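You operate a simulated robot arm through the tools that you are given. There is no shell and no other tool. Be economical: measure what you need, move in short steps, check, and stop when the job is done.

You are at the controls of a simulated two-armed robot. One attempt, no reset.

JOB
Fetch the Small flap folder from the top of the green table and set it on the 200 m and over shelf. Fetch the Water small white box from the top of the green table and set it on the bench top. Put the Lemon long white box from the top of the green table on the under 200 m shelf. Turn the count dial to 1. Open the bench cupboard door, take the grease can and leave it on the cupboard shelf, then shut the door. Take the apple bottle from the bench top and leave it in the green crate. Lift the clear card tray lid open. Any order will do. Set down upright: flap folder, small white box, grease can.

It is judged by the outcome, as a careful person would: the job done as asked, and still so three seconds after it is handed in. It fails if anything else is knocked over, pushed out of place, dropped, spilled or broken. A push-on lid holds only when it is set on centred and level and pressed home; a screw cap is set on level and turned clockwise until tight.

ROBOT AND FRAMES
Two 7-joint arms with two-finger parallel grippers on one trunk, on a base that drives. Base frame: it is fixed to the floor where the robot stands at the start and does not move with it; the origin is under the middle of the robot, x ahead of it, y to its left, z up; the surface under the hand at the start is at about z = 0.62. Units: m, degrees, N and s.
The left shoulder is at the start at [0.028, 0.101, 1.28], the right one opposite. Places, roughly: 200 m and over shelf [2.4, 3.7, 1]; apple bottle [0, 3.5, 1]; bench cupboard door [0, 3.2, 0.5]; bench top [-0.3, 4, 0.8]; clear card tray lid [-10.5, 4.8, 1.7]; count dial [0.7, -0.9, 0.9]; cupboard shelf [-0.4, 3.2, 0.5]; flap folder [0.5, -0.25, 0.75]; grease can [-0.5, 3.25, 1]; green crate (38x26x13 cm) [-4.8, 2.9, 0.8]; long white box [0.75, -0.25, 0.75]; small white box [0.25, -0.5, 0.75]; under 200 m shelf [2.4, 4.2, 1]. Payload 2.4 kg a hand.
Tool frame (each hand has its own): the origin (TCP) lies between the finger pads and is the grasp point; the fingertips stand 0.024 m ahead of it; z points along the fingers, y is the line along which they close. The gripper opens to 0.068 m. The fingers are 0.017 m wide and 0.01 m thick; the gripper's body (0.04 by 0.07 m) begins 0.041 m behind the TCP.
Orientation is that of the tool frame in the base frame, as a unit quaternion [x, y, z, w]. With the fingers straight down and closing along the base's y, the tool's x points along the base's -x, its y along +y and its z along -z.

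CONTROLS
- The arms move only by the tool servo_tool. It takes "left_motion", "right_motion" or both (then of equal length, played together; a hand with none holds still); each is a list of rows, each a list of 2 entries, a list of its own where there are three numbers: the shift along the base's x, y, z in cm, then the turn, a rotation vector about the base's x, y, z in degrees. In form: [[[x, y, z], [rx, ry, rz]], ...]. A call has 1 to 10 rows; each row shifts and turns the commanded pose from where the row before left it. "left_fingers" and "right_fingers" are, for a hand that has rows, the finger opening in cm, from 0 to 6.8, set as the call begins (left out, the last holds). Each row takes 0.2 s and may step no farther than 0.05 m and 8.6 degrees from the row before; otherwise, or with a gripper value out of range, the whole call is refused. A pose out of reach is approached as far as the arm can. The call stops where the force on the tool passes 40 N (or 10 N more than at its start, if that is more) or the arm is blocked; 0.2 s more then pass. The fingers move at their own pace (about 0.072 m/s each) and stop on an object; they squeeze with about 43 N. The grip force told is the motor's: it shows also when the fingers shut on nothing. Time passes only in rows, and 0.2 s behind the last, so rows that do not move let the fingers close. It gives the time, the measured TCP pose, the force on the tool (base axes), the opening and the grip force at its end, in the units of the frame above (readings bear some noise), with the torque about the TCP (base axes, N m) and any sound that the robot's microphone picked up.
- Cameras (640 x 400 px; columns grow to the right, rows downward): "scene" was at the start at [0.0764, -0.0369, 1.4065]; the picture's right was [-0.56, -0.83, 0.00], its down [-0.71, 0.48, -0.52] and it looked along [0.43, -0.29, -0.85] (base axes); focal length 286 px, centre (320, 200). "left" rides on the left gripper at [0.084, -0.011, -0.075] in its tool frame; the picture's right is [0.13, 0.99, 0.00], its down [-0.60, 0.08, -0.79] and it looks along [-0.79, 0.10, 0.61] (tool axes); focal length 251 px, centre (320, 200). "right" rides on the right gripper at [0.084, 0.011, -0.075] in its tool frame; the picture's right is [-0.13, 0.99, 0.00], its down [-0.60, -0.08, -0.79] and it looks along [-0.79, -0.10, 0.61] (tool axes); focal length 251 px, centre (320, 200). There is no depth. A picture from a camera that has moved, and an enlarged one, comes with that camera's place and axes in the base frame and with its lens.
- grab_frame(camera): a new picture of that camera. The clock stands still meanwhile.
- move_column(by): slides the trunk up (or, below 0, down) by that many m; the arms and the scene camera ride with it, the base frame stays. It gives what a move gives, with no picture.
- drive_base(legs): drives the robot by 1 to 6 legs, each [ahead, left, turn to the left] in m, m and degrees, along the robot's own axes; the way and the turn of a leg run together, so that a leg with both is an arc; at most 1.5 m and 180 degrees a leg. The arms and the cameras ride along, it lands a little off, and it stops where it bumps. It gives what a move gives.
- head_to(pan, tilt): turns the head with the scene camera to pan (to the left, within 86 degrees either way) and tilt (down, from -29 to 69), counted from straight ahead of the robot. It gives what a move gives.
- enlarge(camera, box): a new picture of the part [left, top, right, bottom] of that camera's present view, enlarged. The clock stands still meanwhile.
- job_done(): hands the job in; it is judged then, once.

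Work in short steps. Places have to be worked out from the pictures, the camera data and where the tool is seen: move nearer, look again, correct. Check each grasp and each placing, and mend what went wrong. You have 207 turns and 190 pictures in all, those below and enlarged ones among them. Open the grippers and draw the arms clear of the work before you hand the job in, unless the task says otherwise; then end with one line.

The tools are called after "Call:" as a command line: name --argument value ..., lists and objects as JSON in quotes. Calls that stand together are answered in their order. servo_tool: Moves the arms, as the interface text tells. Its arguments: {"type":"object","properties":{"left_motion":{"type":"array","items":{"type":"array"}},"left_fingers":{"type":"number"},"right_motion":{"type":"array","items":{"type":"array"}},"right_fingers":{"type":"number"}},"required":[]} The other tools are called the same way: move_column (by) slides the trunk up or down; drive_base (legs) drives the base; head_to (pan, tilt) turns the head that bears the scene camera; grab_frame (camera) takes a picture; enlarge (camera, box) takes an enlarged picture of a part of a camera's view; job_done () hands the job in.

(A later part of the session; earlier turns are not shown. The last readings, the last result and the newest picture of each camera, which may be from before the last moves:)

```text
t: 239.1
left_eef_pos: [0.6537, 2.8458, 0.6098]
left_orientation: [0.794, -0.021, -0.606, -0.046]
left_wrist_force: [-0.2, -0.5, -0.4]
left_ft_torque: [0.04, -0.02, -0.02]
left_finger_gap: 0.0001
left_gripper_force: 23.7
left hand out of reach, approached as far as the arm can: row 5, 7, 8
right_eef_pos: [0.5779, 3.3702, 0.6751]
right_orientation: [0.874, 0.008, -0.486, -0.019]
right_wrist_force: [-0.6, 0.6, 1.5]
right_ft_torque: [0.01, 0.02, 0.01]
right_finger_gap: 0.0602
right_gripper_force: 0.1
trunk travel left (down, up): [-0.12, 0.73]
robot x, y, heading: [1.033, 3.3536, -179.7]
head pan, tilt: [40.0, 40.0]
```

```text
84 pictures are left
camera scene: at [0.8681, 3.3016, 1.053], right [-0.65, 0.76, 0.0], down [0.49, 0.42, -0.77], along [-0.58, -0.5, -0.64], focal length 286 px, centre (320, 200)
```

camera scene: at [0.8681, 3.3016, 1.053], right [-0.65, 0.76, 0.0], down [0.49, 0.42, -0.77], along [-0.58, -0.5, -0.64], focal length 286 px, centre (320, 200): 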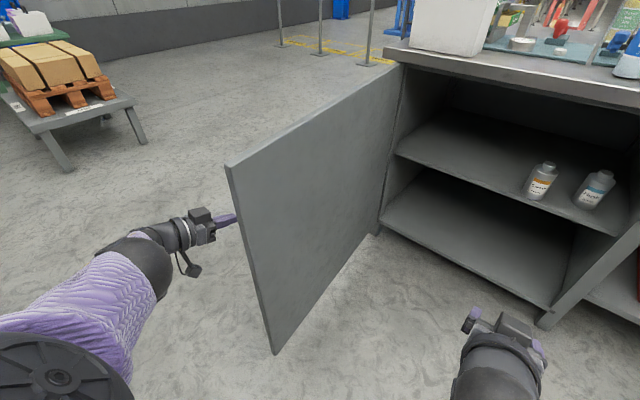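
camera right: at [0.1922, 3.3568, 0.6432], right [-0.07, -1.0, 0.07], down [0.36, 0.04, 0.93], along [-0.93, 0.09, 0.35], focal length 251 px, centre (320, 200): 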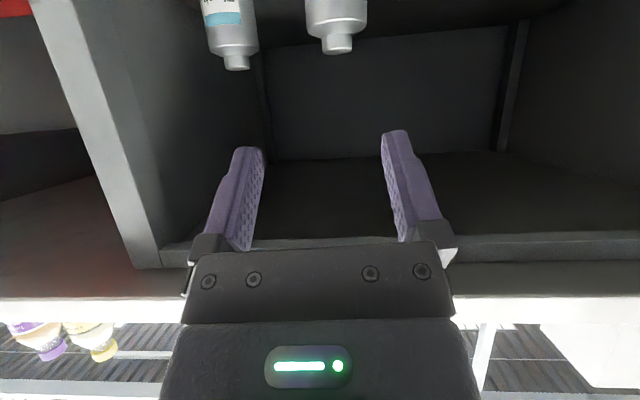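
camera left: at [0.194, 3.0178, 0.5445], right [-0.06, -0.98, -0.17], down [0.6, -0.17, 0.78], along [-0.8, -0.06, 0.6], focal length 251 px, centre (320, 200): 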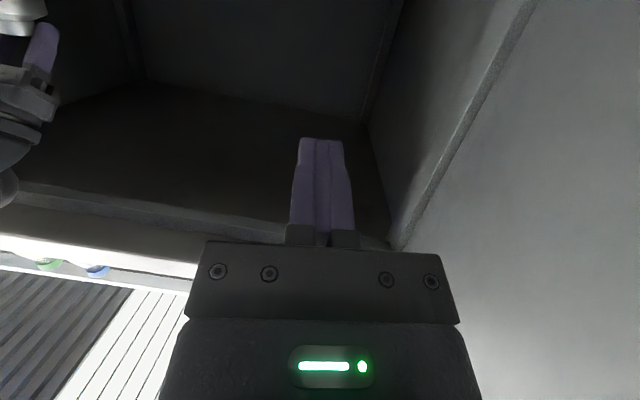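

The fingers just overlap the edge; drive 0.1 m ahead for more overlap, then swing +y.

Call:
drive_base --legs '[[0.1, 0, 0]]'

Call:
servo_tool --left_motion '[[[0, 2, 0], [0, 0, 0]], [[0, 2, 0], [0, 0, 0]], [[0, 2, 0], [0, 0, 0]], [[0, 2, 0], [0, 0, 0]], [[0, 2, 0], [0, 0, 0]], [[-0.5, 2, 0], [0, 0, 0]], [[-0.5, 2, 0], [0, 0, 0]], [[-0.5, 2, 0], [0, 0, 0]], [[-1, 2, 0], [0, 0, 0]], [[-1, 2, 0], [0, 0, 0]]]'

Call:
grab_frame --camera "scene"

```text
t: 240.3
left_eef_pos: [0.5518, 2.8459, 0.6098]
left_orientation: [0.793, -0.022, -0.608, -0.047]
left_wrist_force: [-0.6, 0.7, 0.6]
left_ft_torque: [0.02, 0.03, 0.01]
left_finger_gap: 0.0
left_gripper_force: 23.8
right_eef_pos: [0.4778, 3.3712, 0.6744]
right_orientation: [0.874, 0.007, -0.486, -0.019]
right_wrist_force: [-0.6, -1.4, -0.2]
right_ft_torque: [-0.01, -0.03, 0.05]
right_finger_gap: 0.06
right_gripper_force: 0.1
trunk travel left (down, up): [-0.12, 0.73]
robot x, y, heading: [0.9281, 3.3511, -179.9]
head pan, tilt: [40.0, 40.0]
```

```text
t: 242.5
left_eef_pos: [0.4751, 2.9626, 0.5334]
left_orientation: [0.792, -0.023, -0.608, -0.047]
left_wrist_force: [0.1, 0.1, 0.0]
left_ft_torque: [0.0, -0.01, 0.0]
left_finger_gap: 0.0001
left_gripper_force: 23.6
left hand out of reach, approached as far as the arm can: row 1, 2, 3, 4, 5, 6, 7, 8, 9, 10
right_eef_pos: [0.4781, 3.3701, 0.6756]
right_orientation: [0.874, 0.007, -0.486, -0.019]
right_wrist_force: [-0.7, -0.8, 0.6]
right_ft_torque: [0.01, 0.03, 0.01]
right_finger_gap: 0.0599
right_gripper_force: 0.0
trunk travel left (down, up): [-0.12, 0.73]
robot x, y, heading: [0.9312, 3.3573, -179.9]
head pan, tilt: [40.0, 40.0]
```

```text
83 pictures are left
camera scene: at [0.7672, 3.3018, 1.0529], right [-0.64, 0.76, 0.0], down [0.49, 0.41, -0.77], along [-0.59, -0.49, -0.64], focal length 286 px, centre (320, 200)
```

scene: 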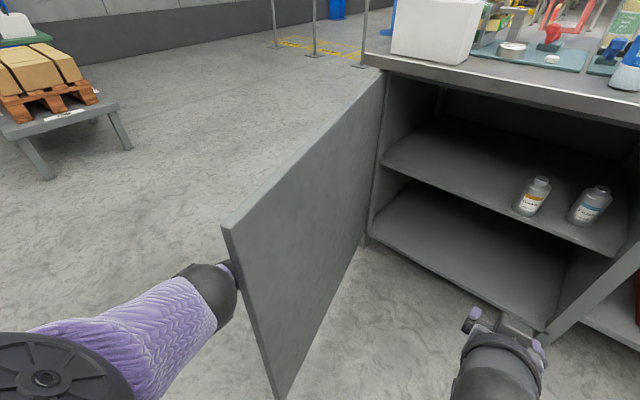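

Use the base: slide right (+y) to drag the door with the arm.

Call:
drive_base --legs '[[0, -0.2, 0]]'

Call:
grab_frame --camera "scene"

```text
t: 244.1
left_eef_pos: [0.4746, 3.1628, 0.5339]
left_orientation: [0.792, -0.023, -0.608, -0.048]
left_wrist_force: [0.3, -0.4, 0.5]
left_ft_torque: [0.0, 0.03, 0.02]
left_finger_gap: 0.0002
left_gripper_force: 23.8
right_eef_pos: [0.4772, 3.5698, 0.6754]
right_orientation: [0.874, 0.008, -0.486, -0.019]
right_wrist_force: [0.0, 0.6, -0.1]
right_ft_torque: [0.04, -0.02, -0.01]
right_finger_gap: 0.06
right_gripper_force: 0.1
trunk travel left (down, up): [-0.12, 0.73]
robot x, y, heading: [0.9317, 3.5536, -179.7]
head pan, tilt: [40.0, 40.0]
```

```text
82 pictures are left
camera scene: at [0.7667, 3.5003, 1.0529], right [-0.65, 0.76, 0.0], down [0.49, 0.42, -0.77], along [-0.58, -0.49, -0.64], focal length 286 px, centre (320, 200)
```

scene: 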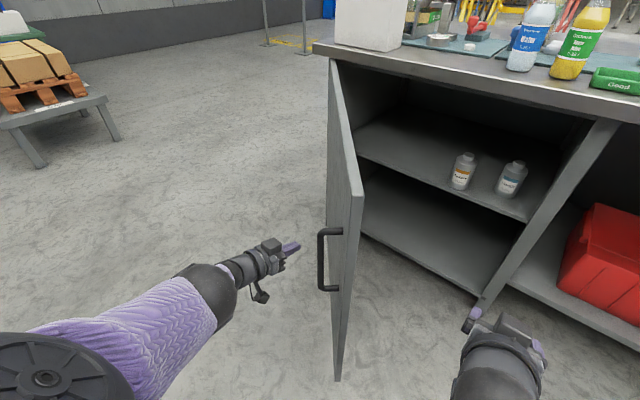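

Door at ~50°. Now drive ahead in a shallow arc so the left hand pushes the door's outer face shut (staying on the hinge side of the handle).

Call:
drive_base --legs '[[0.2, 0, 0], [0.1, -0.08, 0], [0.1, -0.07, 0]]'

Call:
grab_frame --camera "scene"

```text
t: 247.4
left_eef_pos: [0.0799, 3.3103, 0.5326]
left_orientation: [0.793, -0.021, -0.608, -0.046]
left_wrist_force: [0.7, -0.5, -0.7]
left_ft_torque: [-0.02, -0.03, 0.03]
left_finger_gap: 0.0
left_gripper_force: 23.6
right_eef_pos: [0.0844, 3.7174, 0.676]
right_orientation: [0.874, 0.009, -0.486, -0.018]
right_wrist_force: [0.0, 0.3, 0.1]
right_ft_torque: [-0.01, -0.01, 0.0]
right_finger_gap: 0.0597
right_gripper_force: 0.1
trunk travel left (down, up): [-0.12, 0.73]
robot x, y, heading: [0.5358, 3.7052, -179.7]
head pan, tilt: [40.0, 40.0]
```

```text
81 pictures are left
camera scene: at [0.3731, 3.6493, 1.0529], right [-0.65, 0.76, 0.0], down [0.49, 0.42, -0.77], along [-0.58, -0.49, -0.64], focal length 286 px, centre (320, 200)
```

scene: 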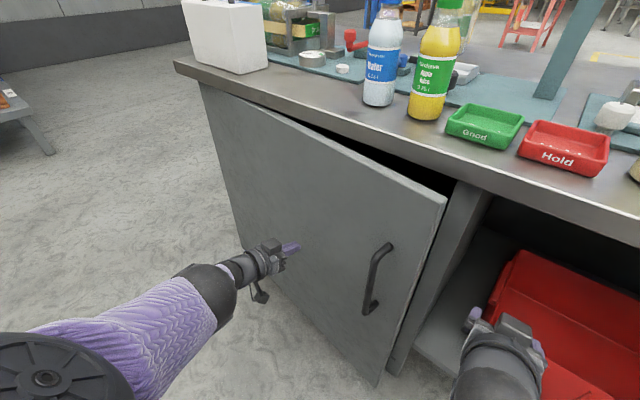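

Nearly shut. Push the last few cm with the left arm itself.

Call:
servo_tool --left_motion '[[[-1.5, 0.3, 0], [0, 0, 0]], [[-1.5, 0.3, 0], [0, 0, 0]], [[-1.5, 0.3, 0], [0, 0, 0]], [[-1.5, 0, 0], [0, 0, 0]], [[-1, 0, 0], [0, 0, 0]], [[-1, 0, 0], [0, 0, 0]]]'

Call:
grab_frame --camera "scene"

```text
t: 248.8
left_eef_pos: [0.0214, 3.3468, 0.5522]
left_orientation: [0.793, -0.022, -0.607, -0.047]
left_wrist_force: [0.1, 0.2, 0.2]
left_ft_torque: [0.01, 0.0, 0.02]
left_finger_gap: 0.0
left_gripper_force: 24.0
left hand out of reach, approached as far as the arm can: row 1, 2, 3, 4, 5, 6
right_eef_pos: [0.0839, 3.7183, 0.6748]
right_orientation: [0.874, 0.007, -0.486, -0.02]
right_wrist_force: [0.2, -0.1, -0.7]
right_ft_torque: [0.0, -0.02, -0.04]
right_finger_gap: 0.0601
right_gripper_force: 0.1
trunk travel left (down, up): [-0.12, 0.73]
robot x, y, heading: [0.5352, 3.7012, -179.8]
head pan, tilt: [40.0, 40.0]
```

```text
80 pictures are left
camera scene: at [0.3731, 3.6494, 1.0529], right [-0.65, 0.76, 0.0], down [0.49, 0.42, -0.77], along [-0.58, -0.49, -0.64], focal length 286 px, centre (320, 200)
```

scene: 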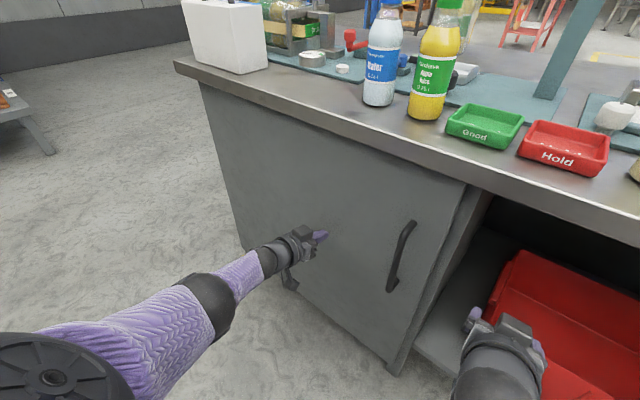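

A few degrees remain; drive 5 cm ahead.

Call:
drive_base --legs '[[0.05, 0, 0]]'

Call:
enlarge --camera "scene" --box '[180, 80, 500, 380]'

```text
t: 249.7
left_eef_pos: [-0.0007, 3.3477, 0.5531]
left_orientation: [0.792, -0.025, -0.608, -0.048]
left_wrist_force: [14.0, 5.3, 9.9]
left_ft_torque: [-0.07, 0.26, 0.01]
left_finger_gap: 0.0004
left_gripper_force: 23.7
right_eef_pos: [0.0589, 3.7173, 0.675]
right_orientation: [0.873, 0.009, -0.488, -0.02]
right_wrist_force: [-0.2, 0.4, 0.4]
right_ft_torque: [-0.02, 0.02, 0.0]
right_finger_gap: 0.0601
right_gripper_force: 0.1
trunk travel left (down, up): [-0.12, 0.73]
robot x, y, heading: [0.5092, 3.7047, -179.4]
head pan, tilt: [40.0, 40.0]
stopped in leg 1: the force on the tool passed its limit at 119 N (the readings are from after the stop); the commanded pose is now the measured one
```

```text
1.33 times, centred on (340, 230) of scene
camera zoom: at [0.3481, 3.6497, 1.0532], right [-0.65, 0.76, 0.0], down [0.49, 0.42, -0.77], along [-0.58, -0.5, -0.64], focal length 382 px, centre (293, 160)
```

zoom: 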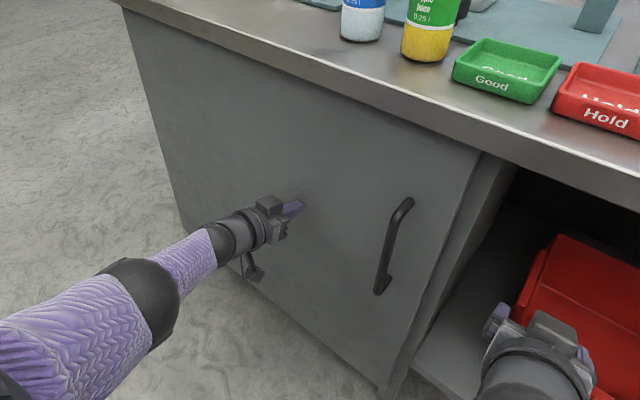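

Door is shut. Back off, raise the trunk, and turn the left tool downward again for the apple bottle.

Call:
drive_base --legs '[[-0.3, 0, 0]]'

Call:
move_column --by 0.38

Call:
servo_tool --left_motion '[[[0, 0, 0], [0, -8.4, 0]], [[0, 0, 0], [0, -8.4, 0]], [[0, 0, 1], [0, -8.4, 0]], [[0, 0, 1], [0, -8.4, 0]], [[0, 0, 1], [0, -8.4, 0]], [[0, 0, 1], [0, -8.4, 0]], [[0, 0, 1], [0, -8.4, 0]], [[0, 0, 1], [0, -8.4, 0]], [[0, 0, 1], [0, -7, 0]]]' --left_fingers 5

Call:
head_to --pan 25 --tilt 30

Call:
grab_frame --camera "scene"

```text
t: 251.7
left_eef_pos: [0.296, 3.349, 0.5512]
left_orientation: [0.793, -0.024, -0.607, -0.049]
left_wrist_force: [-0.5, -0.5, -0.4]
left_ft_torque: [-0.03, -0.03, 0.02]
left_finger_gap: 0.0001
left_gripper_force: 23.8
right_eef_pos: [0.3555, 3.7195, 0.6754]
right_orientation: [0.874, 0.01, -0.486, -0.019]
right_wrist_force: [-0.5, -0.6, -0.2]
right_ft_torque: [-0.01, 0.01, 0.01]
right_finger_gap: 0.0599
right_gripper_force: 0.0
trunk travel left (down, up): [-0.12, 0.73]
robot x, y, heading: [0.8082, 3.7031, -179.7]
head pan, tilt: [40.0, 40.0]
```

```text
t: 255.4
left_eef_pos: [0.2847, 3.3504, 1.0338]
left_orientation: [0.726, -0.03, -0.686, -0.046]
left_wrist_force: [-1.2, -0.2, 0.2]
left_ft_torque: [-0.01, 0.01, 0.0]
left_finger_gap: 0.0
left_gripper_force: 23.8
right_eef_pos: [0.3455, 3.7648, 1.0489]
right_orientation: [0.864, 0.025, -0.495, -0.085]
right_wrist_force: [0.0, -0.7, -0.1]
right_ft_torque: [-0.01, 0.01, 0.01]
right_finger_gap: 0.0601
right_gripper_force: 0.1
trunk travel left (down, up): [-0.5, 0.35]
robot x, y, heading: [0.8051, 3.7036, -179.4]
head pan, tilt: [40.0, 40.0]
stopped: the arm was blocked; the commanded pose is now the measured one
```

```text
t: 257.4
left_eef_pos: [0.3221, 3.3858, 1.0741]
left_orientation: [0.993, 0.004, -0.108, -0.054]
left_wrist_force: [0.4, -0.5, -0.3]
left_ft_torque: [-0.01, 0.01, -0.01]
left_finger_gap: 0.0498
left_gripper_force: 0.1
left hand out of reach, approached as far as the arm can: row 1, 2, 3, 5, 6, 7, 8, 9
right_eef_pos: [0.3465, 3.7646, 1.0493]
right_orientation: [0.865, 0.025, -0.494, -0.085]
right_wrist_force: [0.2, -0.2, -0.4]
right_ft_torque: [0.01, -0.01, 0.0]
right_finger_gap: 0.0602
right_gripper_force: 0.1
trunk travel left (down, up): [-0.5, 0.35]
robot x, y, heading: [0.8072, 3.7025, -179.5]
head pan, tilt: [40.0, 40.0]
```

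```text
t: 258.2
left_eef_pos: [0.321, 3.3854, 1.0741]
left_orientation: [0.993, 0.003, -0.109, -0.055]
left_wrist_force: [-0.1, 0.2, -0.3]
left_ft_torque: [-0.01, -0.01, -0.01]
left_finger_gap: 0.0499
left_gripper_force: 0.1
right_eef_pos: [0.3465, 3.7649, 1.0495]
right_orientation: [0.865, 0.024, -0.494, -0.085]
right_wrist_force: [-0.6, -0.4, -0.3]
right_ft_torque: [0.01, 0.02, 0.01]
right_finger_gap: 0.06
right_gripper_force: 0.0
trunk travel left (down, up): [-0.5, 0.35]
robot x, y, heading: [0.8036, 3.704, -179.6]
head pan, tilt: [25.0, 30.0]
```

```text
78 pictures are left
camera scene: at [0.704, 3.6675, 1.4537], right [-0.43, 0.9, 0.0], down [0.45, 0.21, -0.87], along [-0.78, -0.37, -0.5], focal length 286 px, centre (320, 200)
```

scene: 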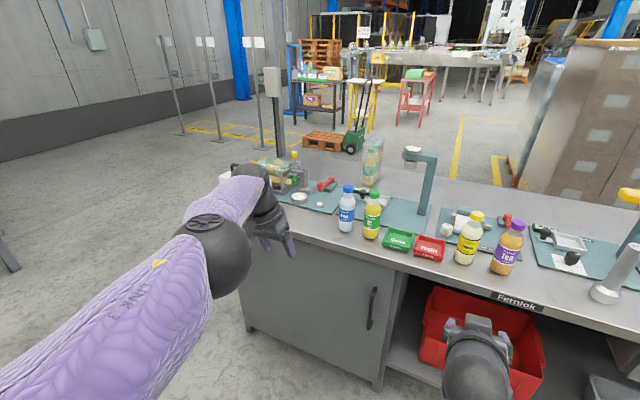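

Enlarge the bottle for position and height.

Call:
enlarge --camera "scene" --box '[320, 170, 440, 260]'

```text
4.44 times, centred on (380, 215) of scene
camera zoom: at [0.704, 3.6675, 1.4537], right [-0.43, 0.9, 0.0], down [0.45, 0.21, -0.87], along [-0.78, -0.37, -0.5], focal length 1274 px, centre (53, 133)
```

zoom: 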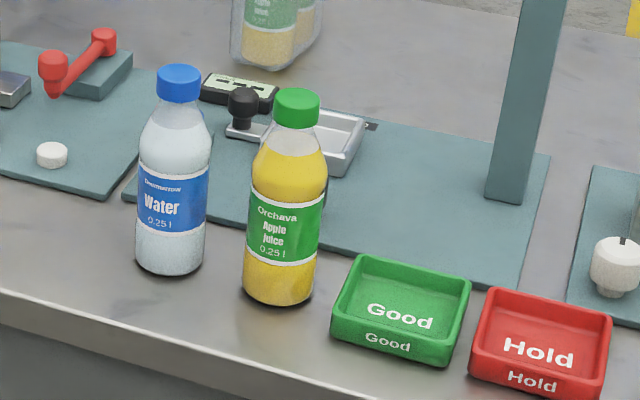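

Apple bottle: centre ≈(-0.097,3.482), cap z 0.993–1.017, 3.2 cm wide. Bring the left hand back near the body, level the tool and raise it.

Call:
servo_tool --left_motion '[[[2.5, 1.5, 1.5], [-3, -4, 0]], [[2.5, 1.5, 1.5], [-3, -4, 0]], [[2.5, 1.5, 1.5], [0, -4.5, 0]], [[2.5, 1.5, 1.5], [0, 0, 0]], [[2.5, 1.5, 1.5], [0, 0, 0]], [[2.5, 1.5, 1.5], [0, 0, 0]]]' --right_motion '[[[2, 1, 2], [0, 0, 0]], [[2, 1, 2], [0, 0, 0]], [[2, 1, 2], [0, 0, 0]], [[2, 1, 2], [0, 0, 0]], [[0, 1, 2], [0, 0, 0]], [[0, 1, 2], [0, 0, 0]]]'

Call:
grab_frame --camera "scene"

```text
t: 259.0
left_eef_pos: [0.3382, 3.4116, 1.1157]
left_orientation: [1.0, 0.002, -0.002, -0.003]
left_wrist_force: [-0.2, 0.2, 0.5]
left_ft_torque: [0.0, 0.01, 0.01]
left_finger_gap: 0.05
left_gripper_force: 0.1
left hand out of reach, approached as far as the arm can: row 1, 2, 3, 4
right_eef_pos: [0.3833, 3.799, 1.1652]
right_orientation: [0.824, 0.02, -0.558, -0.097]
right_wrist_force: [-0.2, 0.6, -0.4]
right_ft_torque: [-0.01, 0.02, -0.02]
right_finger_gap: 0.0598
right_gripper_force: 0.0
trunk travel left (down, up): [-0.5, 0.35]
robot x, y, heading: [0.8089, 3.7059, -179.9]
head pan, tilt: [25.0, 30.0]
stopped in row 4 (right hand): the arm was blocked; the commanded pose is now the measured one
```

```text
76 pictures are left
camera scene: at [0.7038, 3.6676, 1.4537], right [-0.43, 0.9, 0.0], down [0.45, 0.21, -0.87], along [-0.78, -0.37, -0.5], focal length 286 px, centre (320, 200)
```

scene: 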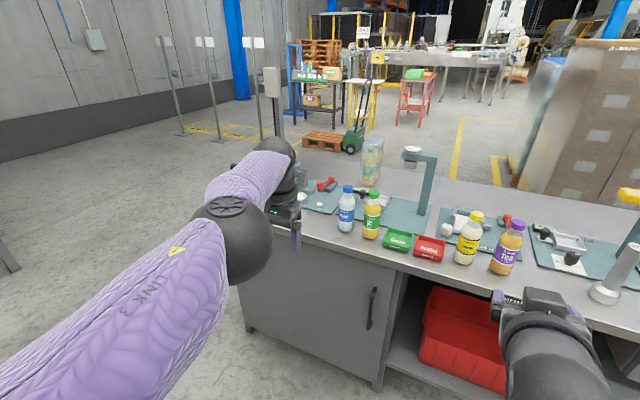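

Left hand is level. Try returning the right tool to pointing down too.

Call:
servo_tool --right_motion '[[[0, 1, 0], [0, -8.4, 0]], [[0, 1, 0], [0, -8.4, 0]], [[0, 1, 1], [0, -8.4, 0]], [[0, 1, 1], [0, -8.4, 0]], [[0, 1, 1], [0, -8.4, 0]], [[0, 1, 1], [0, -8.4, 0]], [[0, 0, 1], [0, -8.4, 0]], [[0, 0, 1], [0, -8.4, 0]]]' --left_motion '[[[2, 1, 0.5], [0, 0, 0]], [[2, 1, 0.5], [0, 0, 0]], [[2, 1, 0.5], [0, 0, 0]], [[2, 1, 0.5], [0, 0, 0]], [[0, 1, 0], [0, 0, 0]], [[0, 1, 0], [0, 0, 0]], [[0, 1, 0], [0, 0, 0]], [[0, 1, 0], [0, 0, 0]]]'

```text
t: 260.8
left_eef_pos: [0.3254, 3.4614, 1.1304]
left_orientation: [1.0, 0.001, -0.003, -0.002]
left_wrist_force: [0.4, 0.1, -0.7]
left_ft_torque: [-0.02, 0.0, -0.03]
left_finger_gap: 0.0502
left_gripper_force: 0.0
left hand out of reach, approached as far as the arm can: row 1, 2, 3, 4, 6, 8
right_eef_pos: [0.3534, 3.8691, 1.2136]
right_orientation: [0.995, 0.071, -0.007, -0.067]
right_wrist_force: [-0.3, -0.3, 0.3]
right_ft_torque: [0.0, -0.02, -0.01]
right_finger_gap: 0.0598
right_gripper_force: 0.1
right hand out of reach, approached as far as the arm can: row 5, 6, 7
trunk travel left (down, up): [-0.5, 0.35]
robot x, y, heading: [0.8068, 3.706, -179.9]
head pan, tilt: [25.0, 30.0]
```

Drive so the left hand comes above the bottle (it's now at (0.325,3.461,1.13)).

Call:
drive_base --legs '[[0.4, -0.02, 0]]'

Call:
grab_frame --camera "left"

Call:
grab_frame --camera "scene"

```text
t: 263.3
left_eef_pos: [-0.082, 3.4854, 1.1296]
left_orientation: [1.0, -0.003, -0.002, -0.003]
left_wrist_force: [-0.1, 0.1, -0.5]
left_ft_torque: [-0.02, 0.01, 0.01]
left_finger_gap: 0.05
left_gripper_force: 0.0
right_eef_pos: [-0.0516, 3.8922, 1.2111]
right_orientation: [0.996, 0.065, -0.007, -0.069]
right_wrist_force: [0.4, -0.8, 0.1]
right_ft_torque: [0.02, -0.04, 0.0]
right_finger_gap: 0.0598
right_gripper_force: 0.0
trunk travel left (down, up): [-0.5, 0.35]
robot x, y, heading: [0.4009, 3.7249, 179.8]
head pan, tilt: [25.0, 30.0]
```

```text
75 pictures are left
camera left: at [0.0025, 3.4951, 1.206], right [0.12, -0.99, -0.01], down [-0.6, -0.08, 0.79], along [-0.79, -0.1, -0.61], focal length 251 px, centre (320, 200)
```

left: 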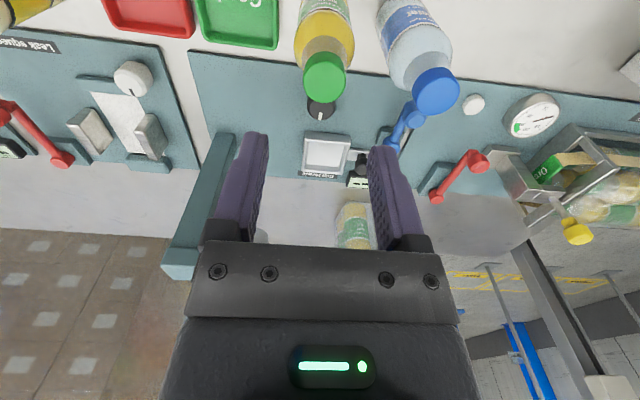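

```text
74 pictures are left
camera scene: at [0.2978, 3.6878, 1.4537], right [-0.42, 0.91, 0.0], down [0.45, 0.21, -0.87], along [-0.79, -0.36, -0.5], focal length 286 px, centre (320, 200)
```

scene: 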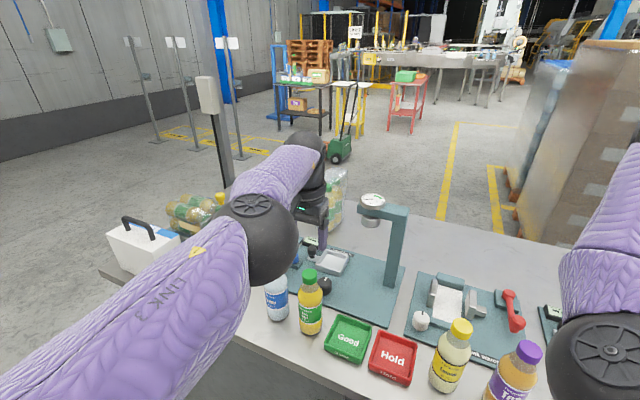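

Cap at (-0.093,3.480). Move above and lower to z≈1.003.

Call:
servo_tool --left_motion '[[[-1.1, -0.6, -2], [0, 0, 0]], [[0, 0, -4], [0, 0, 0]], [[0, 0, -2], [0, 0, 0]]]'

Call:
grab_frame --camera "left"

```text
t: 264.1
left_eef_pos: [-0.0793, 3.4851, 1.0697]
left_orientation: [1.0, -0.004, -0.003, -0.003]
left_wrist_force: [0.5, 0.7, -0.5]
left_ft_torque: [0.01, 0.02, 0.01]
left_finger_gap: 0.0503
left_gripper_force: 0.0
left hand out of reach, approached as far as the arm can: row 1
right_eef_pos: [-0.0511, 3.8932, 1.2108]
right_orientation: [0.996, 0.065, -0.008, -0.067]
right_wrist_force: [-0.5, -1.5, -0.3]
right_ft_torque: [-0.01, 0.01, 0.0]
right_finger_gap: 0.0602
right_gripper_force: 0.2
trunk travel left (down, up): [-0.5, 0.35]
robot x, y, heading: [0.4043, 3.724, 179.7]
head pan, tilt: [25.0, 30.0]
```

```text
73 pictures are left
camera left: at [0.0048, 3.4954, 1.1455], right [0.12, -0.99, -0.01], down [-0.6, -0.08, 0.8], along [-0.79, -0.09, -0.61], focal length 251 px, centre (320, 200)
```

left: 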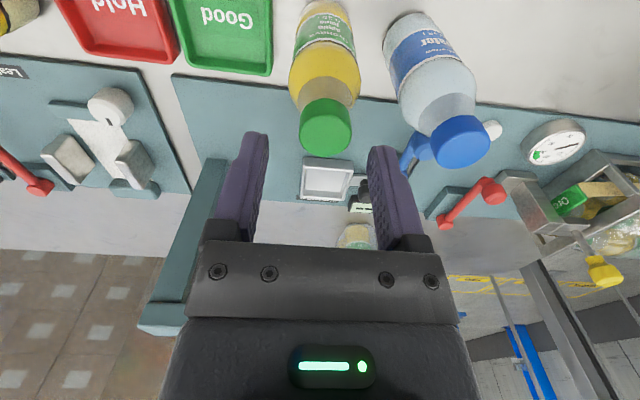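

Out of reach by ~1 cm; nudge the base ahead, then look.

Call:
drive_base --legs '[[0.015, 0.003, 0]]'

Call:
servo_tool --left_motion '[[[0, 0, -3], [0, 0, 0]]]'

Call:
grab_frame --camera "left"

```text
t: 264.9
left_eef_pos: [-0.0954, 3.4817, 1.0685]
left_orientation: [1.0, -0.003, -0.002, -0.002]
left_wrist_force: [-0.8, 0.3, -0.5]
left_ft_torque: [-0.02, 0.01, 0.01]
left_finger_gap: 0.0498
left_gripper_force: 0.1
right_eef_pos: [-0.0655, 3.8891, 1.2123]
right_orientation: [0.996, 0.064, -0.007, -0.068]
right_wrist_force: [-0.4, -0.1, -0.4]
right_ft_torque: [-0.02, -0.02, 0.02]
right_finger_gap: 0.06
right_gripper_force: 0.0
trunk travel left (down, up): [-0.5, 0.35]
robot x, y, heading: [0.3867, 3.7198, 179.5]
head pan, tilt: [25.0, 30.0]
```

```text
t: 265.3
left_eef_pos: [-0.0929, 3.4824, 1.0492]
left_orientation: [1.0, -0.003, -0.004, -0.003]
left_wrist_force: [0.1, -0.1, 0.4]
left_ft_torque: [0.01, 0.02, 0.0]
left_finger_gap: 0.0498
left_gripper_force: 0.0
left hand out of reach, approached as far as the arm can: row 1
right_eef_pos: [-0.0641, 3.8886, 1.2128]
right_orientation: [0.995, 0.065, -0.008, -0.068]
right_wrist_force: [-0.5, -0.7, 0.0]
right_ft_torque: [0.02, -0.02, 0.0]
right_finger_gap: 0.06
right_gripper_force: 0.0
trunk travel left (down, up): [-0.5, 0.35]
robot x, y, heading: [0.386, 3.7207, 179.7]
head pan, tilt: [25.0, 30.0]
```

```text
72 pictures are left
camera left: at [-0.0081, 3.4925, 1.1255], right [0.12, -0.99, -0.01], down [-0.6, -0.08, 0.8], along [-0.79, -0.09, -0.6], focal length 251 px, centre (320, 200)
```

left: 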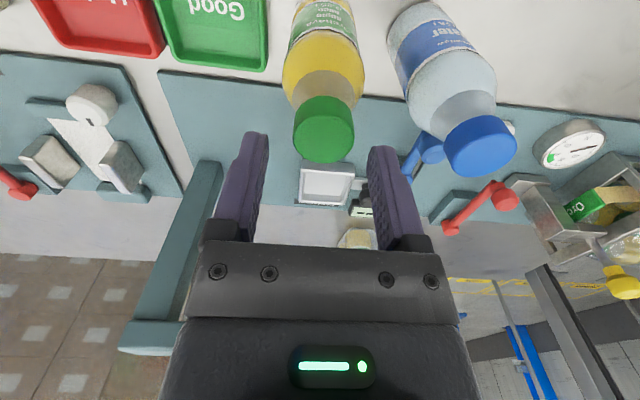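

Aligned over the cap. Lower the trunk by 4.6 cm to bring the fingers onto it.

Call:
move_column --by -0.046

Call:
grab_frame --camera "left"

```text
t: 266.2
left_eef_pos: [-0.0942, 3.4823, 1.003]
left_orientation: [1.0, -0.003, -0.001, -0.002]
left_wrist_force: [0.8, -0.6, 0.0]
left_ft_torque: [0.03, -0.01, -0.01]
left_finger_gap: 0.05
left_gripper_force: 0.0
right_eef_pos: [-0.0645, 3.8902, 1.1655]
right_orientation: [0.996, 0.064, -0.008, -0.067]
right_wrist_force: [-0.5, 0.2, 0.9]
right_ft_torque: [0.02, 0.01, 0.01]
right_finger_gap: 0.0601
right_gripper_force: 0.0
trunk travel left (down, up): [-0.454, 0.396]
robot x, y, heading: [0.3851, 3.7254, 179.9]
head pan, tilt: [25.0, 30.0]
```

```text
71 pictures are left
camera left: at [-0.0096, 3.4925, 1.0802], right [0.12, -0.99, -0.01], down [-0.6, -0.08, 0.8], along [-0.79, -0.1, -0.61], focal length 251 px, centre (320, 200)
```

left: 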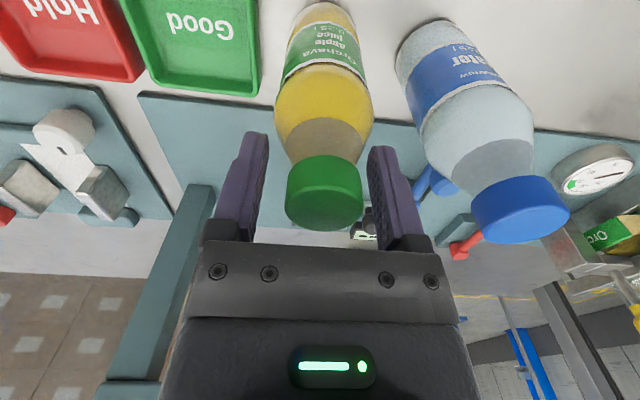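

Cap is between the pads, clear of the water bottle. Close and lift with the trunk.

Call:
servo_tool --left_motion '[[[0, 0, 0], [0, 0, 0]], [[0, 0, 0], [0, 0, 0]], [[0, 0, 0], [0, 0, 0]]]' --left_fingers 0

Call:
move_column --by 0.2

Call:
grab_frame --camera "scene"

```text
t: 267.0
left_eef_pos: [-0.0936, 3.4819, 1.0035]
left_orientation: [1.0, -0.002, -0.002, -0.003]
left_wrist_force: [-1.2, -1.0, 5.4]
left_ft_torque: [0.06, 0.15, 0.03]
left_finger_gap: 0.0438
left_gripper_force: 42.6
right_eef_pos: [-0.0658, 3.8893, 1.1655]
right_orientation: [0.995, 0.066, -0.008, -0.068]
right_wrist_force: [0.2, -0.3, -1.0]
right_ft_torque: [-0.01, 0.0, 0.02]
right_finger_gap: 0.06
right_gripper_force: 0.0
trunk travel left (down, up): [-0.454, 0.396]
robot x, y, heading: [0.3871, 3.7206, 179.9]
head pan, tilt: [25.0, 30.0]
```

```text
t: 269.2
left_eef_pos: [-0.093, 3.4826, 1.2153]
left_orientation: [1.0, -0.003, -0.016, -0.003]
left_wrist_force: [-0.3, -0.1, -3.4]
left_ft_torque: [0.0, -0.01, 0.02]
left_finger_gap: 0.0429
left_gripper_force: 43.0
right_eef_pos: [-0.0663, 3.8894, 1.3651]
right_orientation: [0.996, 0.065, -0.007, -0.067]
right_wrist_force: [0.0, 0.2, 0.6]
right_ft_torque: [0.0, 0.0, -0.02]
right_finger_gap: 0.0599
right_gripper_force: 0.0
trunk travel left (down, up): [-0.654, 0.196]
robot x, y, heading: [0.3857, 3.722, 179.9]
head pan, tilt: [25.0, 30.0]
```

```text
70 pictures are left
camera scene: at [0.2912, 3.6846, 1.6079], right [-0.42, 0.91, 0.0], down [0.45, 0.21, -0.87], along [-0.79, -0.36, -0.5], focal length 286 px, centre (320, 200)
```

scene: 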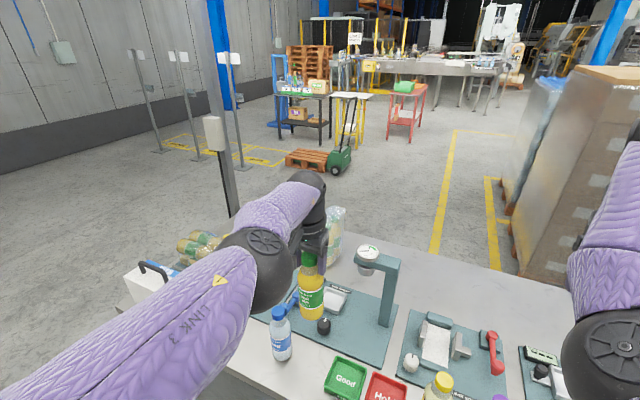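

Bottle held. The green crate is on the red table ahead. Drive round the bench's left end toward it.

Call:
drive_base --legs '[[-0.4, 0.3, 0], [0, 1.35, 0], [1.5, 0, 0], [0.9, 0, 0]]'

Call:
head_to --pan 0 --tilt 15

Call:
grab_frame --camera "scene"

```text
t: 289.7
left_eef_pos: [-2.094, 1.8584, 1.2167]
left_orientation: [1.0, 0.001, -0.017, -0.003]
left_wrist_force: [-0.5, 0.7, -2.3]
left_ft_torque: [0.02, -0.02, -0.03]
left_finger_gap: 0.0403
left_gripper_force: 42.7
right_eef_pos: [-2.0688, 2.2648, 1.3653]
right_orientation: [0.995, 0.07, -0.008, -0.068]
right_wrist_force: [-0.5, -0.2, 0.4]
right_ft_torque: [0.02, 0.0, -0.02]
right_finger_gap: 0.0599
right_gripper_force: 0.1
trunk travel left (down, up): [-0.654, 0.196]
robot x, y, heading: [-1.6114, 2.0998, -180.0]
head pan, tilt: [25.0, 30.0]
```

```text
t: 290.6
left_eef_pos: [-2.0925, 1.8565, 1.2165]
left_orientation: [1.0, 0.002, -0.017, -0.003]
left_wrist_force: [-0.6, 0.4, -3.2]
left_ft_torque: [0.0, 0.0, 0.05]
left_finger_gap: 0.0404
left_gripper_force: 43.9
right_eef_pos: [-2.0684, 2.2649, 1.3657]
right_orientation: [0.995, 0.069, -0.008, -0.067]
right_wrist_force: [0.1, -0.6, 0.0]
right_ft_torque: [-0.02, -0.01, 0.01]
right_finger_gap: 0.0602
right_gripper_force: 0.0
trunk travel left (down, up): [-0.654, 0.196]
robot x, y, heading: [-1.6158, 2.0945, -179.6]
head pan, tilt: [0.0, 15.0]
```

```text
69 pictures are left
camera scene: at [-1.7219, 2.1005, 1.6321], right [-0.01, 1.0, 0.0], down [0.26, 0.0, -0.97], along [-0.97, -0.01, -0.26], focal length 286 px, centre (320, 200)
```

scene: 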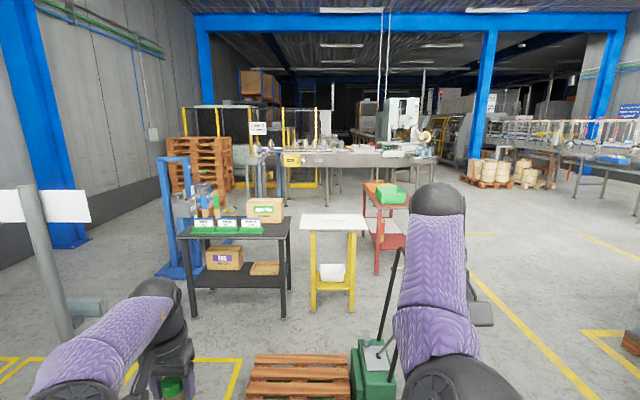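

The grip gap has shrunk a bit; check how the bottle sits.

Call:
grab_frame --camera "left"

```text
68 pictures are left
camera left: at [-2.0065, 1.8678, 1.2911], right [0.13, -0.99, -0.01], down [-0.58, -0.08, 0.81], along [-0.81, -0.1, -0.58], focal length 251 px, centre (320, 200)
```

left: 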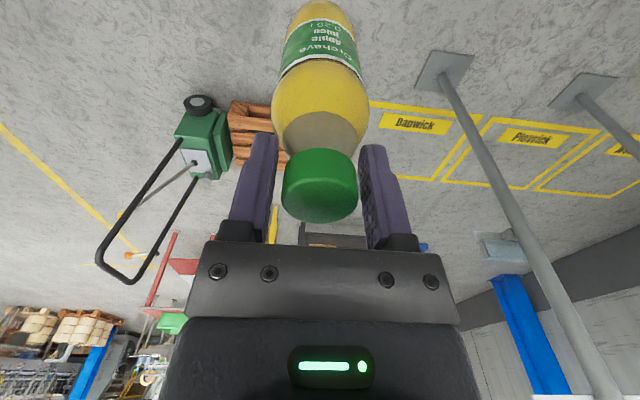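

The tips sit just under the cap on the shoulder; the cap will stop any slip. Proceed along y≈3.2 to the red table.

Call:
drive_base --legs '[[0.3, -1.1, 0], [1.5, 0, 0], [0.4, 0, 0]]'

Call:
head_to --pan 15 --tilt 35

Call:
grab_frame --camera "scene"

```text
t: 305.6
left_eef_pos: [-4.2869, 2.9928, 1.2161]
left_orientation: [1.0, -0.007, -0.017, -0.004]
left_wrist_force: [0.0, 0.0, -3.7]
left_ft_torque: [0.0, -0.01, -0.04]
left_finger_gap: 0.0386
left_gripper_force: 42.7
right_eef_pos: [-4.2551, 3.4003, 1.366]
right_orientation: [0.996, 0.062, -0.006, -0.068]
right_wrist_force: [-0.4, -0.3, -0.3]
right_ft_torque: [-0.04, 0.02, 0.02]
right_finger_gap: 0.06
right_gripper_force: 0.0
trunk travel left (down, up): [-0.654, 0.196]
robot x, y, heading: [-3.8041, 3.2268, 179.2]
head pan, tilt: [0.0, 15.0]
```

```text
t: 306.4
left_eef_pos: [-4.2858, 2.9934, 1.217]
left_orientation: [1.0, -0.007, -0.016, -0.004]
left_wrist_force: [0.0, -0.2, -2.7]
left_ft_torque: [0.01, -0.02, 0.02]
left_finger_gap: 0.0385
left_gripper_force: 43.3
right_eef_pos: [-4.255, 3.3995, 1.3678]
right_orientation: [0.996, 0.062, -0.008, -0.068]
right_wrist_force: [-0.2, 0.1, 0.0]
right_ft_torque: [0.05, 0.01, -0.01]
right_finger_gap: 0.0601
right_gripper_force: 0.1
trunk travel left (down, up): [-0.654, 0.196]
robot x, y, heading: [-3.8026, 3.2297, 179.5]
head pan, tilt: [15.0, 35.0]
```

```text
67 pictures are left
camera scene: at [-3.9026, 3.2082, 1.6003], right [-0.25, 0.97, 0.0], down [0.56, 0.14, -0.82], along [-0.79, -0.2, -0.57], focal length 286 px, centre (320, 200)
```

scene: 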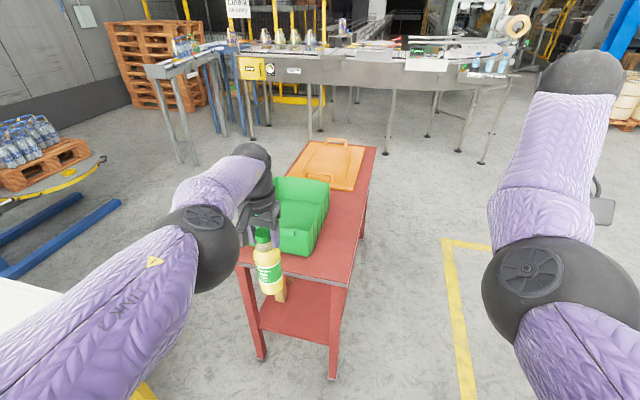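

Enlarge the crate.

Call:
enlarge --camera "scene" --box '[220, 130, 400, 300]'

```text
2.35 times, centred on (310, 215) of scene
camera zoom: at [-3.9026, 3.2082, 1.6003], right [-0.25, 0.97, 0.0], down [0.56, 0.14, -0.82], along [-0.79, -0.2, -0.57], focal length 674 px, centre (344, 165)
```

zoom: 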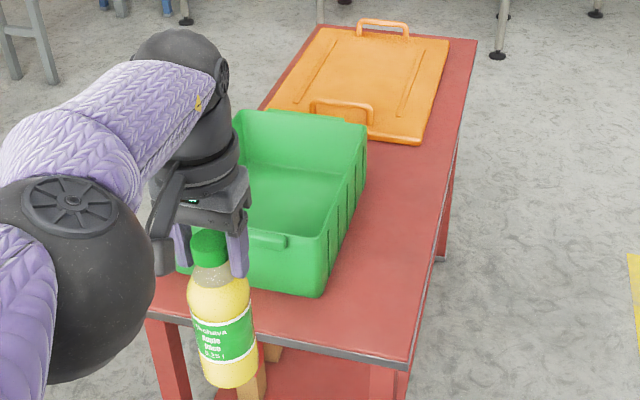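

Crate spans x≈-5.10…-4.71, y≈2.70…2.96, table z≈0.72. Drive so the bottle comes above its inside.

Call:
drive_base --legs '[[0.3, 0.16, 0], [0.23, 0, 0]]'

Call:
head_to --pan 20 --tilt 50

Call:
grab_frame --camera "scene"

Call:
grab_frame --camera "left"

```text
t: 309.9
left_eef_pos: [-4.8141, 2.8387, 1.2168]
left_orientation: [1.0, -0.006, -0.017, -0.003]
left_wrist_force: [0.6, 0.8, -3.0]
left_ft_torque: [0.02, -0.03, 0.0]
left_finger_gap: 0.0384
left_gripper_force: 43.1
right_eef_pos: [-4.7847, 3.2438, 1.3662]
right_orientation: [0.996, 0.062, -0.007, -0.068]
right_wrist_force: [-0.2, 0.1, -0.3]
right_ft_torque: [-0.01, -0.03, 0.02]
right_finger_gap: 0.06
right_gripper_force: 0.0
trunk travel left (down, up): [-0.654, 0.196]
robot x, y, heading: [-4.3305, 3.0767, 179.2]
head pan, tilt: [15.0, 35.0]
```

```text
t: 310.7
left_eef_pos: [-4.8151, 2.8374, 1.2165]
left_orientation: [1.0, -0.007, -0.017, -0.002]
left_wrist_force: [-0.2, 0.0, -3.3]
left_ft_torque: [0.0, -0.04, -0.03]
left_finger_gap: 0.0381
left_gripper_force: 43.4
right_eef_pos: [-4.7842, 3.2453, 1.3649]
right_orientation: [0.996, 0.062, -0.007, -0.068]
right_wrist_force: [0.2, -0.2, 0.2]
right_ft_torque: [0.01, -0.01, -0.01]
right_finger_gap: 0.0602
right_gripper_force: 0.0
trunk travel left (down, up): [-0.654, 0.196]
robot x, y, heading: [-4.3368, 3.0711, 179.3]
head pan, tilt: [20.0, 50.0]
```

```text
65 pictures are left
camera scene: at [-4.4196, 3.0487, 1.5785], right [-0.33, 0.94, 0.0], down [0.72, 0.25, -0.64], along [-0.61, -0.21, -0.77], focal length 286 px, centre (320, 200)
```

scene: 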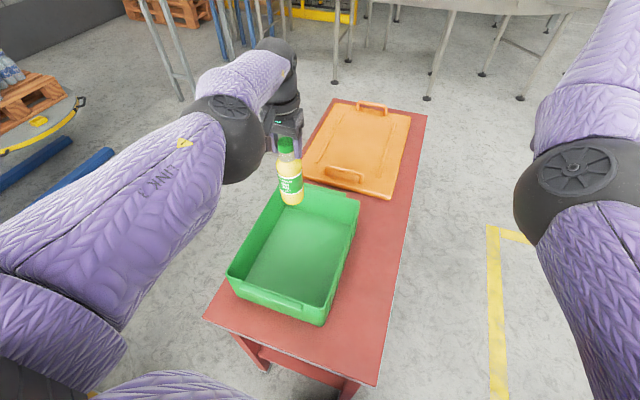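

```text
64 pictures are left
camera left: at [-4.7285, 2.847, 1.2911], right [0.12, -0.99, -0.01], down [-0.58, -0.07, 0.81], along [-0.81, -0.09, -0.58], focal length 251 px, centre (320, 200)
```

left: 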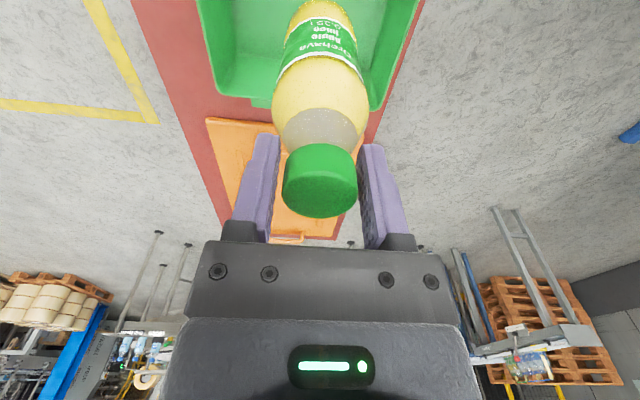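

Refined: table z≈0.79, crate x -4.65…-5.03, rim ≈0.92. The bottle is over its centre. Lower the trunk 0.2 m.

Call:
move_column --by -0.2

Call:
grab_frame --camera "scene"

```text
t: 312.9
left_eef_pos: [-4.8171, 2.8373, 1.0029]
left_orientation: [1.0, -0.008, -0.001, -0.003]
left_wrist_force: [0.8, -0.4, -2.3]
left_ft_torque: [0.01, -0.01, 0.03]
left_finger_gap: 0.0379
left_gripper_force: 43.2
right_eef_pos: [-4.7849, 3.2454, 1.1662]
right_orientation: [0.996, 0.061, -0.008, -0.067]
right_wrist_force: [0.3, -0.6, 0.6]
right_ft_torque: [0.02, 0.0, 0.01]
right_finger_gap: 0.0603
right_gripper_force: 0.2
trunk travel left (down, up): [-0.454, 0.396]
robot x, y, heading: [-4.3326, 3.0703, 179.4]
head pan, tilt: [20.0, 50.0]
```

```text
63 pictures are left
camera scene: at [-4.4322, 3.0489, 1.3781], right [-0.33, 0.94, 0.0], down [0.72, 0.25, -0.64], along [-0.61, -0.21, -0.77], focal length 286 px, centre (320, 200)
```

scene: 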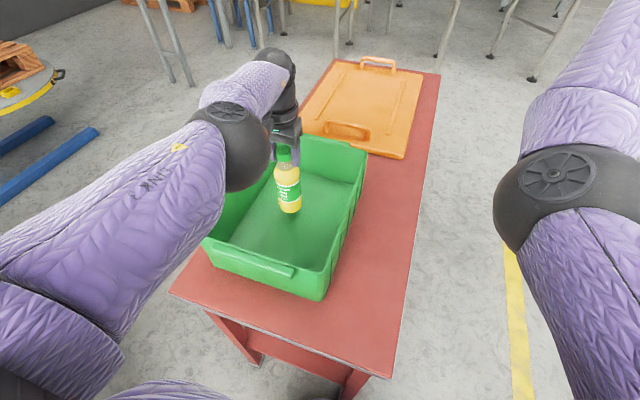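

Lower gently until contact.

Call:
servo_tool --left_motion '[[[0, 0, -1], [0, 0, 0]], [[0, 0, -1], [0, 0, 0]], [[0, 0, -0.7], [0, 0, 0]], [[0, 0, 0], [0, 0, 0]]]'

Call:
enlarge --camera "scene" --box '[200, 120, 380, 300]'

```text
t: 313.9
left_eef_pos: [-4.8177, 2.8407, 0.9864]
left_orientation: [1.0, -0.014, -0.005, -0.005]
left_wrist_force: [1.2, 0.6, -1.5]
left_ft_torque: [0.0, 0.03, -0.02]
left_finger_gap: 0.0373
left_gripper_force: 43.3
left hand out of reach, approached as far as the arm can: row 2, 3
right_eef_pos: [-4.7857, 3.2449, 1.1663]
right_orientation: [0.996, 0.062, -0.007, -0.068]
right_wrist_force: [0.2, -0.2, 0.1]
right_ft_torque: [0.01, -0.01, 0.0]
right_finger_gap: 0.0602
right_gripper_force: 0.1
trunk travel left (down, up): [-0.454, 0.396]
robot x, y, heading: [-4.3351, 3.0702, 179.3]
head pan, tilt: [20.0, 50.0]
```

```text
2.22 times, centred on (290, 210) of scene
camera zoom: at [-4.4323, 3.0489, 1.378], right [-0.33, 0.94, 0.0], down [0.72, 0.25, -0.64], along [-0.61, -0.21, -0.77], focal length 637 px, centre (387, 178)
```

zoom: 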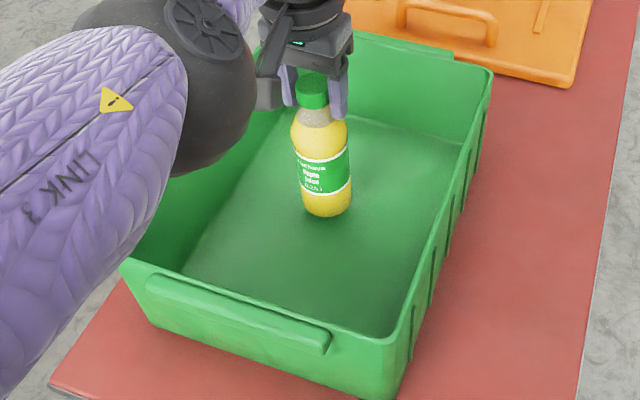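

About 3–4 cm left. Lower with the trunk.

Call:
move_column --by -0.025

Call:
move_column --by -0.01

Call:
enlarge --camera "scene" --box '[200, 120, 380, 300]'

```text
t: 314.5
left_eef_pos: [-4.8172, 2.8419, 0.968]
left_orientation: [1.0, -0.007, -0.004, -0.001]
left_wrist_force: [3.5, 3.0, 16.8]
left_ft_torque: [0.18, -0.93, 0.09]
left_finger_gap: 0.0366
left_gripper_force: 42.6
right_eef_pos: [-4.7845, 3.2459, 1.1437]
right_orientation: [0.996, 0.061, -0.007, -0.067]
right_wrist_force: [-0.1, 0.2, 0.4]
right_ft_torque: [0.02, -0.03, 0.02]
right_finger_gap: 0.0599
right_gripper_force: 0.1
trunk travel left (down, up): [-0.432, 0.417]
robot x, y, heading: [-4.3324, 3.0702, 179.6]
head pan, tilt: [20.0, 50.0]
stopped: the force on the tool passed its limit at 45 N (the readings are from after the stop); the commanded pose is now the measured one
```

```text
t: 314.8
left_eef_pos: [-4.8183, 2.8405, 0.9685]
left_orientation: [1.0, -0.005, -0.009, -0.001]
left_wrist_force: [3.4, 2.9, 20.4]
left_ft_torque: [0.12, -0.94, 0.11]
left_finger_gap: 0.037
left_gripper_force: 42.8
right_eef_pos: [-4.7846, 3.2468, 1.1396]
right_orientation: [0.996, 0.06, -0.007, -0.067]
right_wrist_force: [0.4, 0.2, 0.2]
right_ft_torque: [-0.01, -0.03, 0.02]
right_finger_gap: 0.06
right_gripper_force: 0.1
trunk travel left (down, up): [-0.429, 0.42]
robot x, y, heading: [-4.3362, 3.0758, 179.5]
head pan, tilt: [20.0, 50.0]
stopped: the force on the tool passed its limit at 49 N (the readings are from after the stop); the commanded pose is now the measured one
```

```text
2.22 times, centred on (290, 210) of scene
camera zoom: at [-4.4331, 3.05, 1.3533], right [-0.33, 0.94, 0.0], down [0.72, 0.25, -0.64], along [-0.61, -0.21, -0.77], focal length 637 px, centre (387, 178)
```

zoom: 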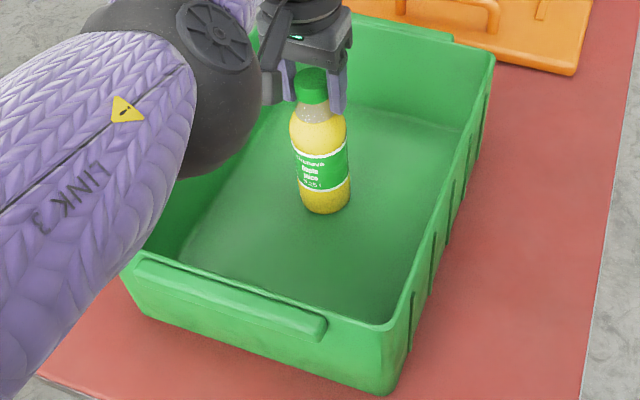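

Bottle touches the crate floor. Release slightly and lift away with the trunk.

Call:
servo_tool --left_motion '[[[0, 0, 0.3], [0, 0, 0]], [[0, 0, 0], [0, 0, 0]], [[0, 0, 0], [0, 0, 0]]]' --left_fingers 5.6

Call:
move_column --by 0.2

Call:
grab_frame --camera "scene"

```text
t: 315.6
left_eef_pos: [-4.8184, 2.8412, 0.9701]
left_orientation: [1.0, -0.006, -0.007, -0.002]
left_wrist_force: [0.3, -0.3, 0.3]
left_ft_torque: [-0.01, 0.0, -0.05]
left_finger_gap: 0.0562
left_gripper_force: 0.0
right_eef_pos: [-4.7868, 3.2444, 1.1398]
right_orientation: [0.996, 0.061, -0.006, -0.066]
right_wrist_force: [0.1, 0.2, 0.1]
right_ft_torque: [0.02, -0.02, 0.05]
right_finger_gap: 0.0601
right_gripper_force: 0.1
trunk travel left (down, up): [-0.429, 0.42]
robot x, y, heading: [-4.3334, 3.0726, 179.7]
head pan, tilt: [20.0, 50.0]
```

```text
t: 317.8
left_eef_pos: [-4.819, 2.8409, 1.1882]
left_orientation: [1.0, -0.006, -0.027, -0.002]
left_wrist_force: [0.3, -1.4, -0.3]
left_ft_torque: [-0.01, 0.01, -0.04]
left_finger_gap: 0.0561
left_gripper_force: 0.1
right_eef_pos: [-4.7864, 3.2453, 1.3392]
right_orientation: [0.996, 0.062, -0.007, -0.067]
right_wrist_force: [0.7, 0.0, 0.4]
right_ft_torque: [-0.01, 0.03, 0.0]
right_finger_gap: 0.0602
right_gripper_force: 0.0
trunk travel left (down, up): [-0.629, 0.22]
robot x, y, heading: [-4.3282, 3.0727, 179.5]
head pan, tilt: [20.0, 50.0]
```

```text
60 pictures are left
camera scene: at [-4.4202, 3.0489, 1.5537], right [-0.33, 0.94, 0.0], down [0.72, 0.25, -0.64], along [-0.61, -0.21, -0.77], focal length 286 px, centre (320, 200)
```

scene: 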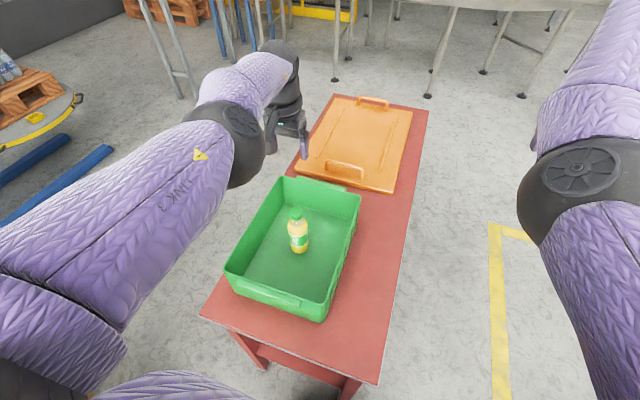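

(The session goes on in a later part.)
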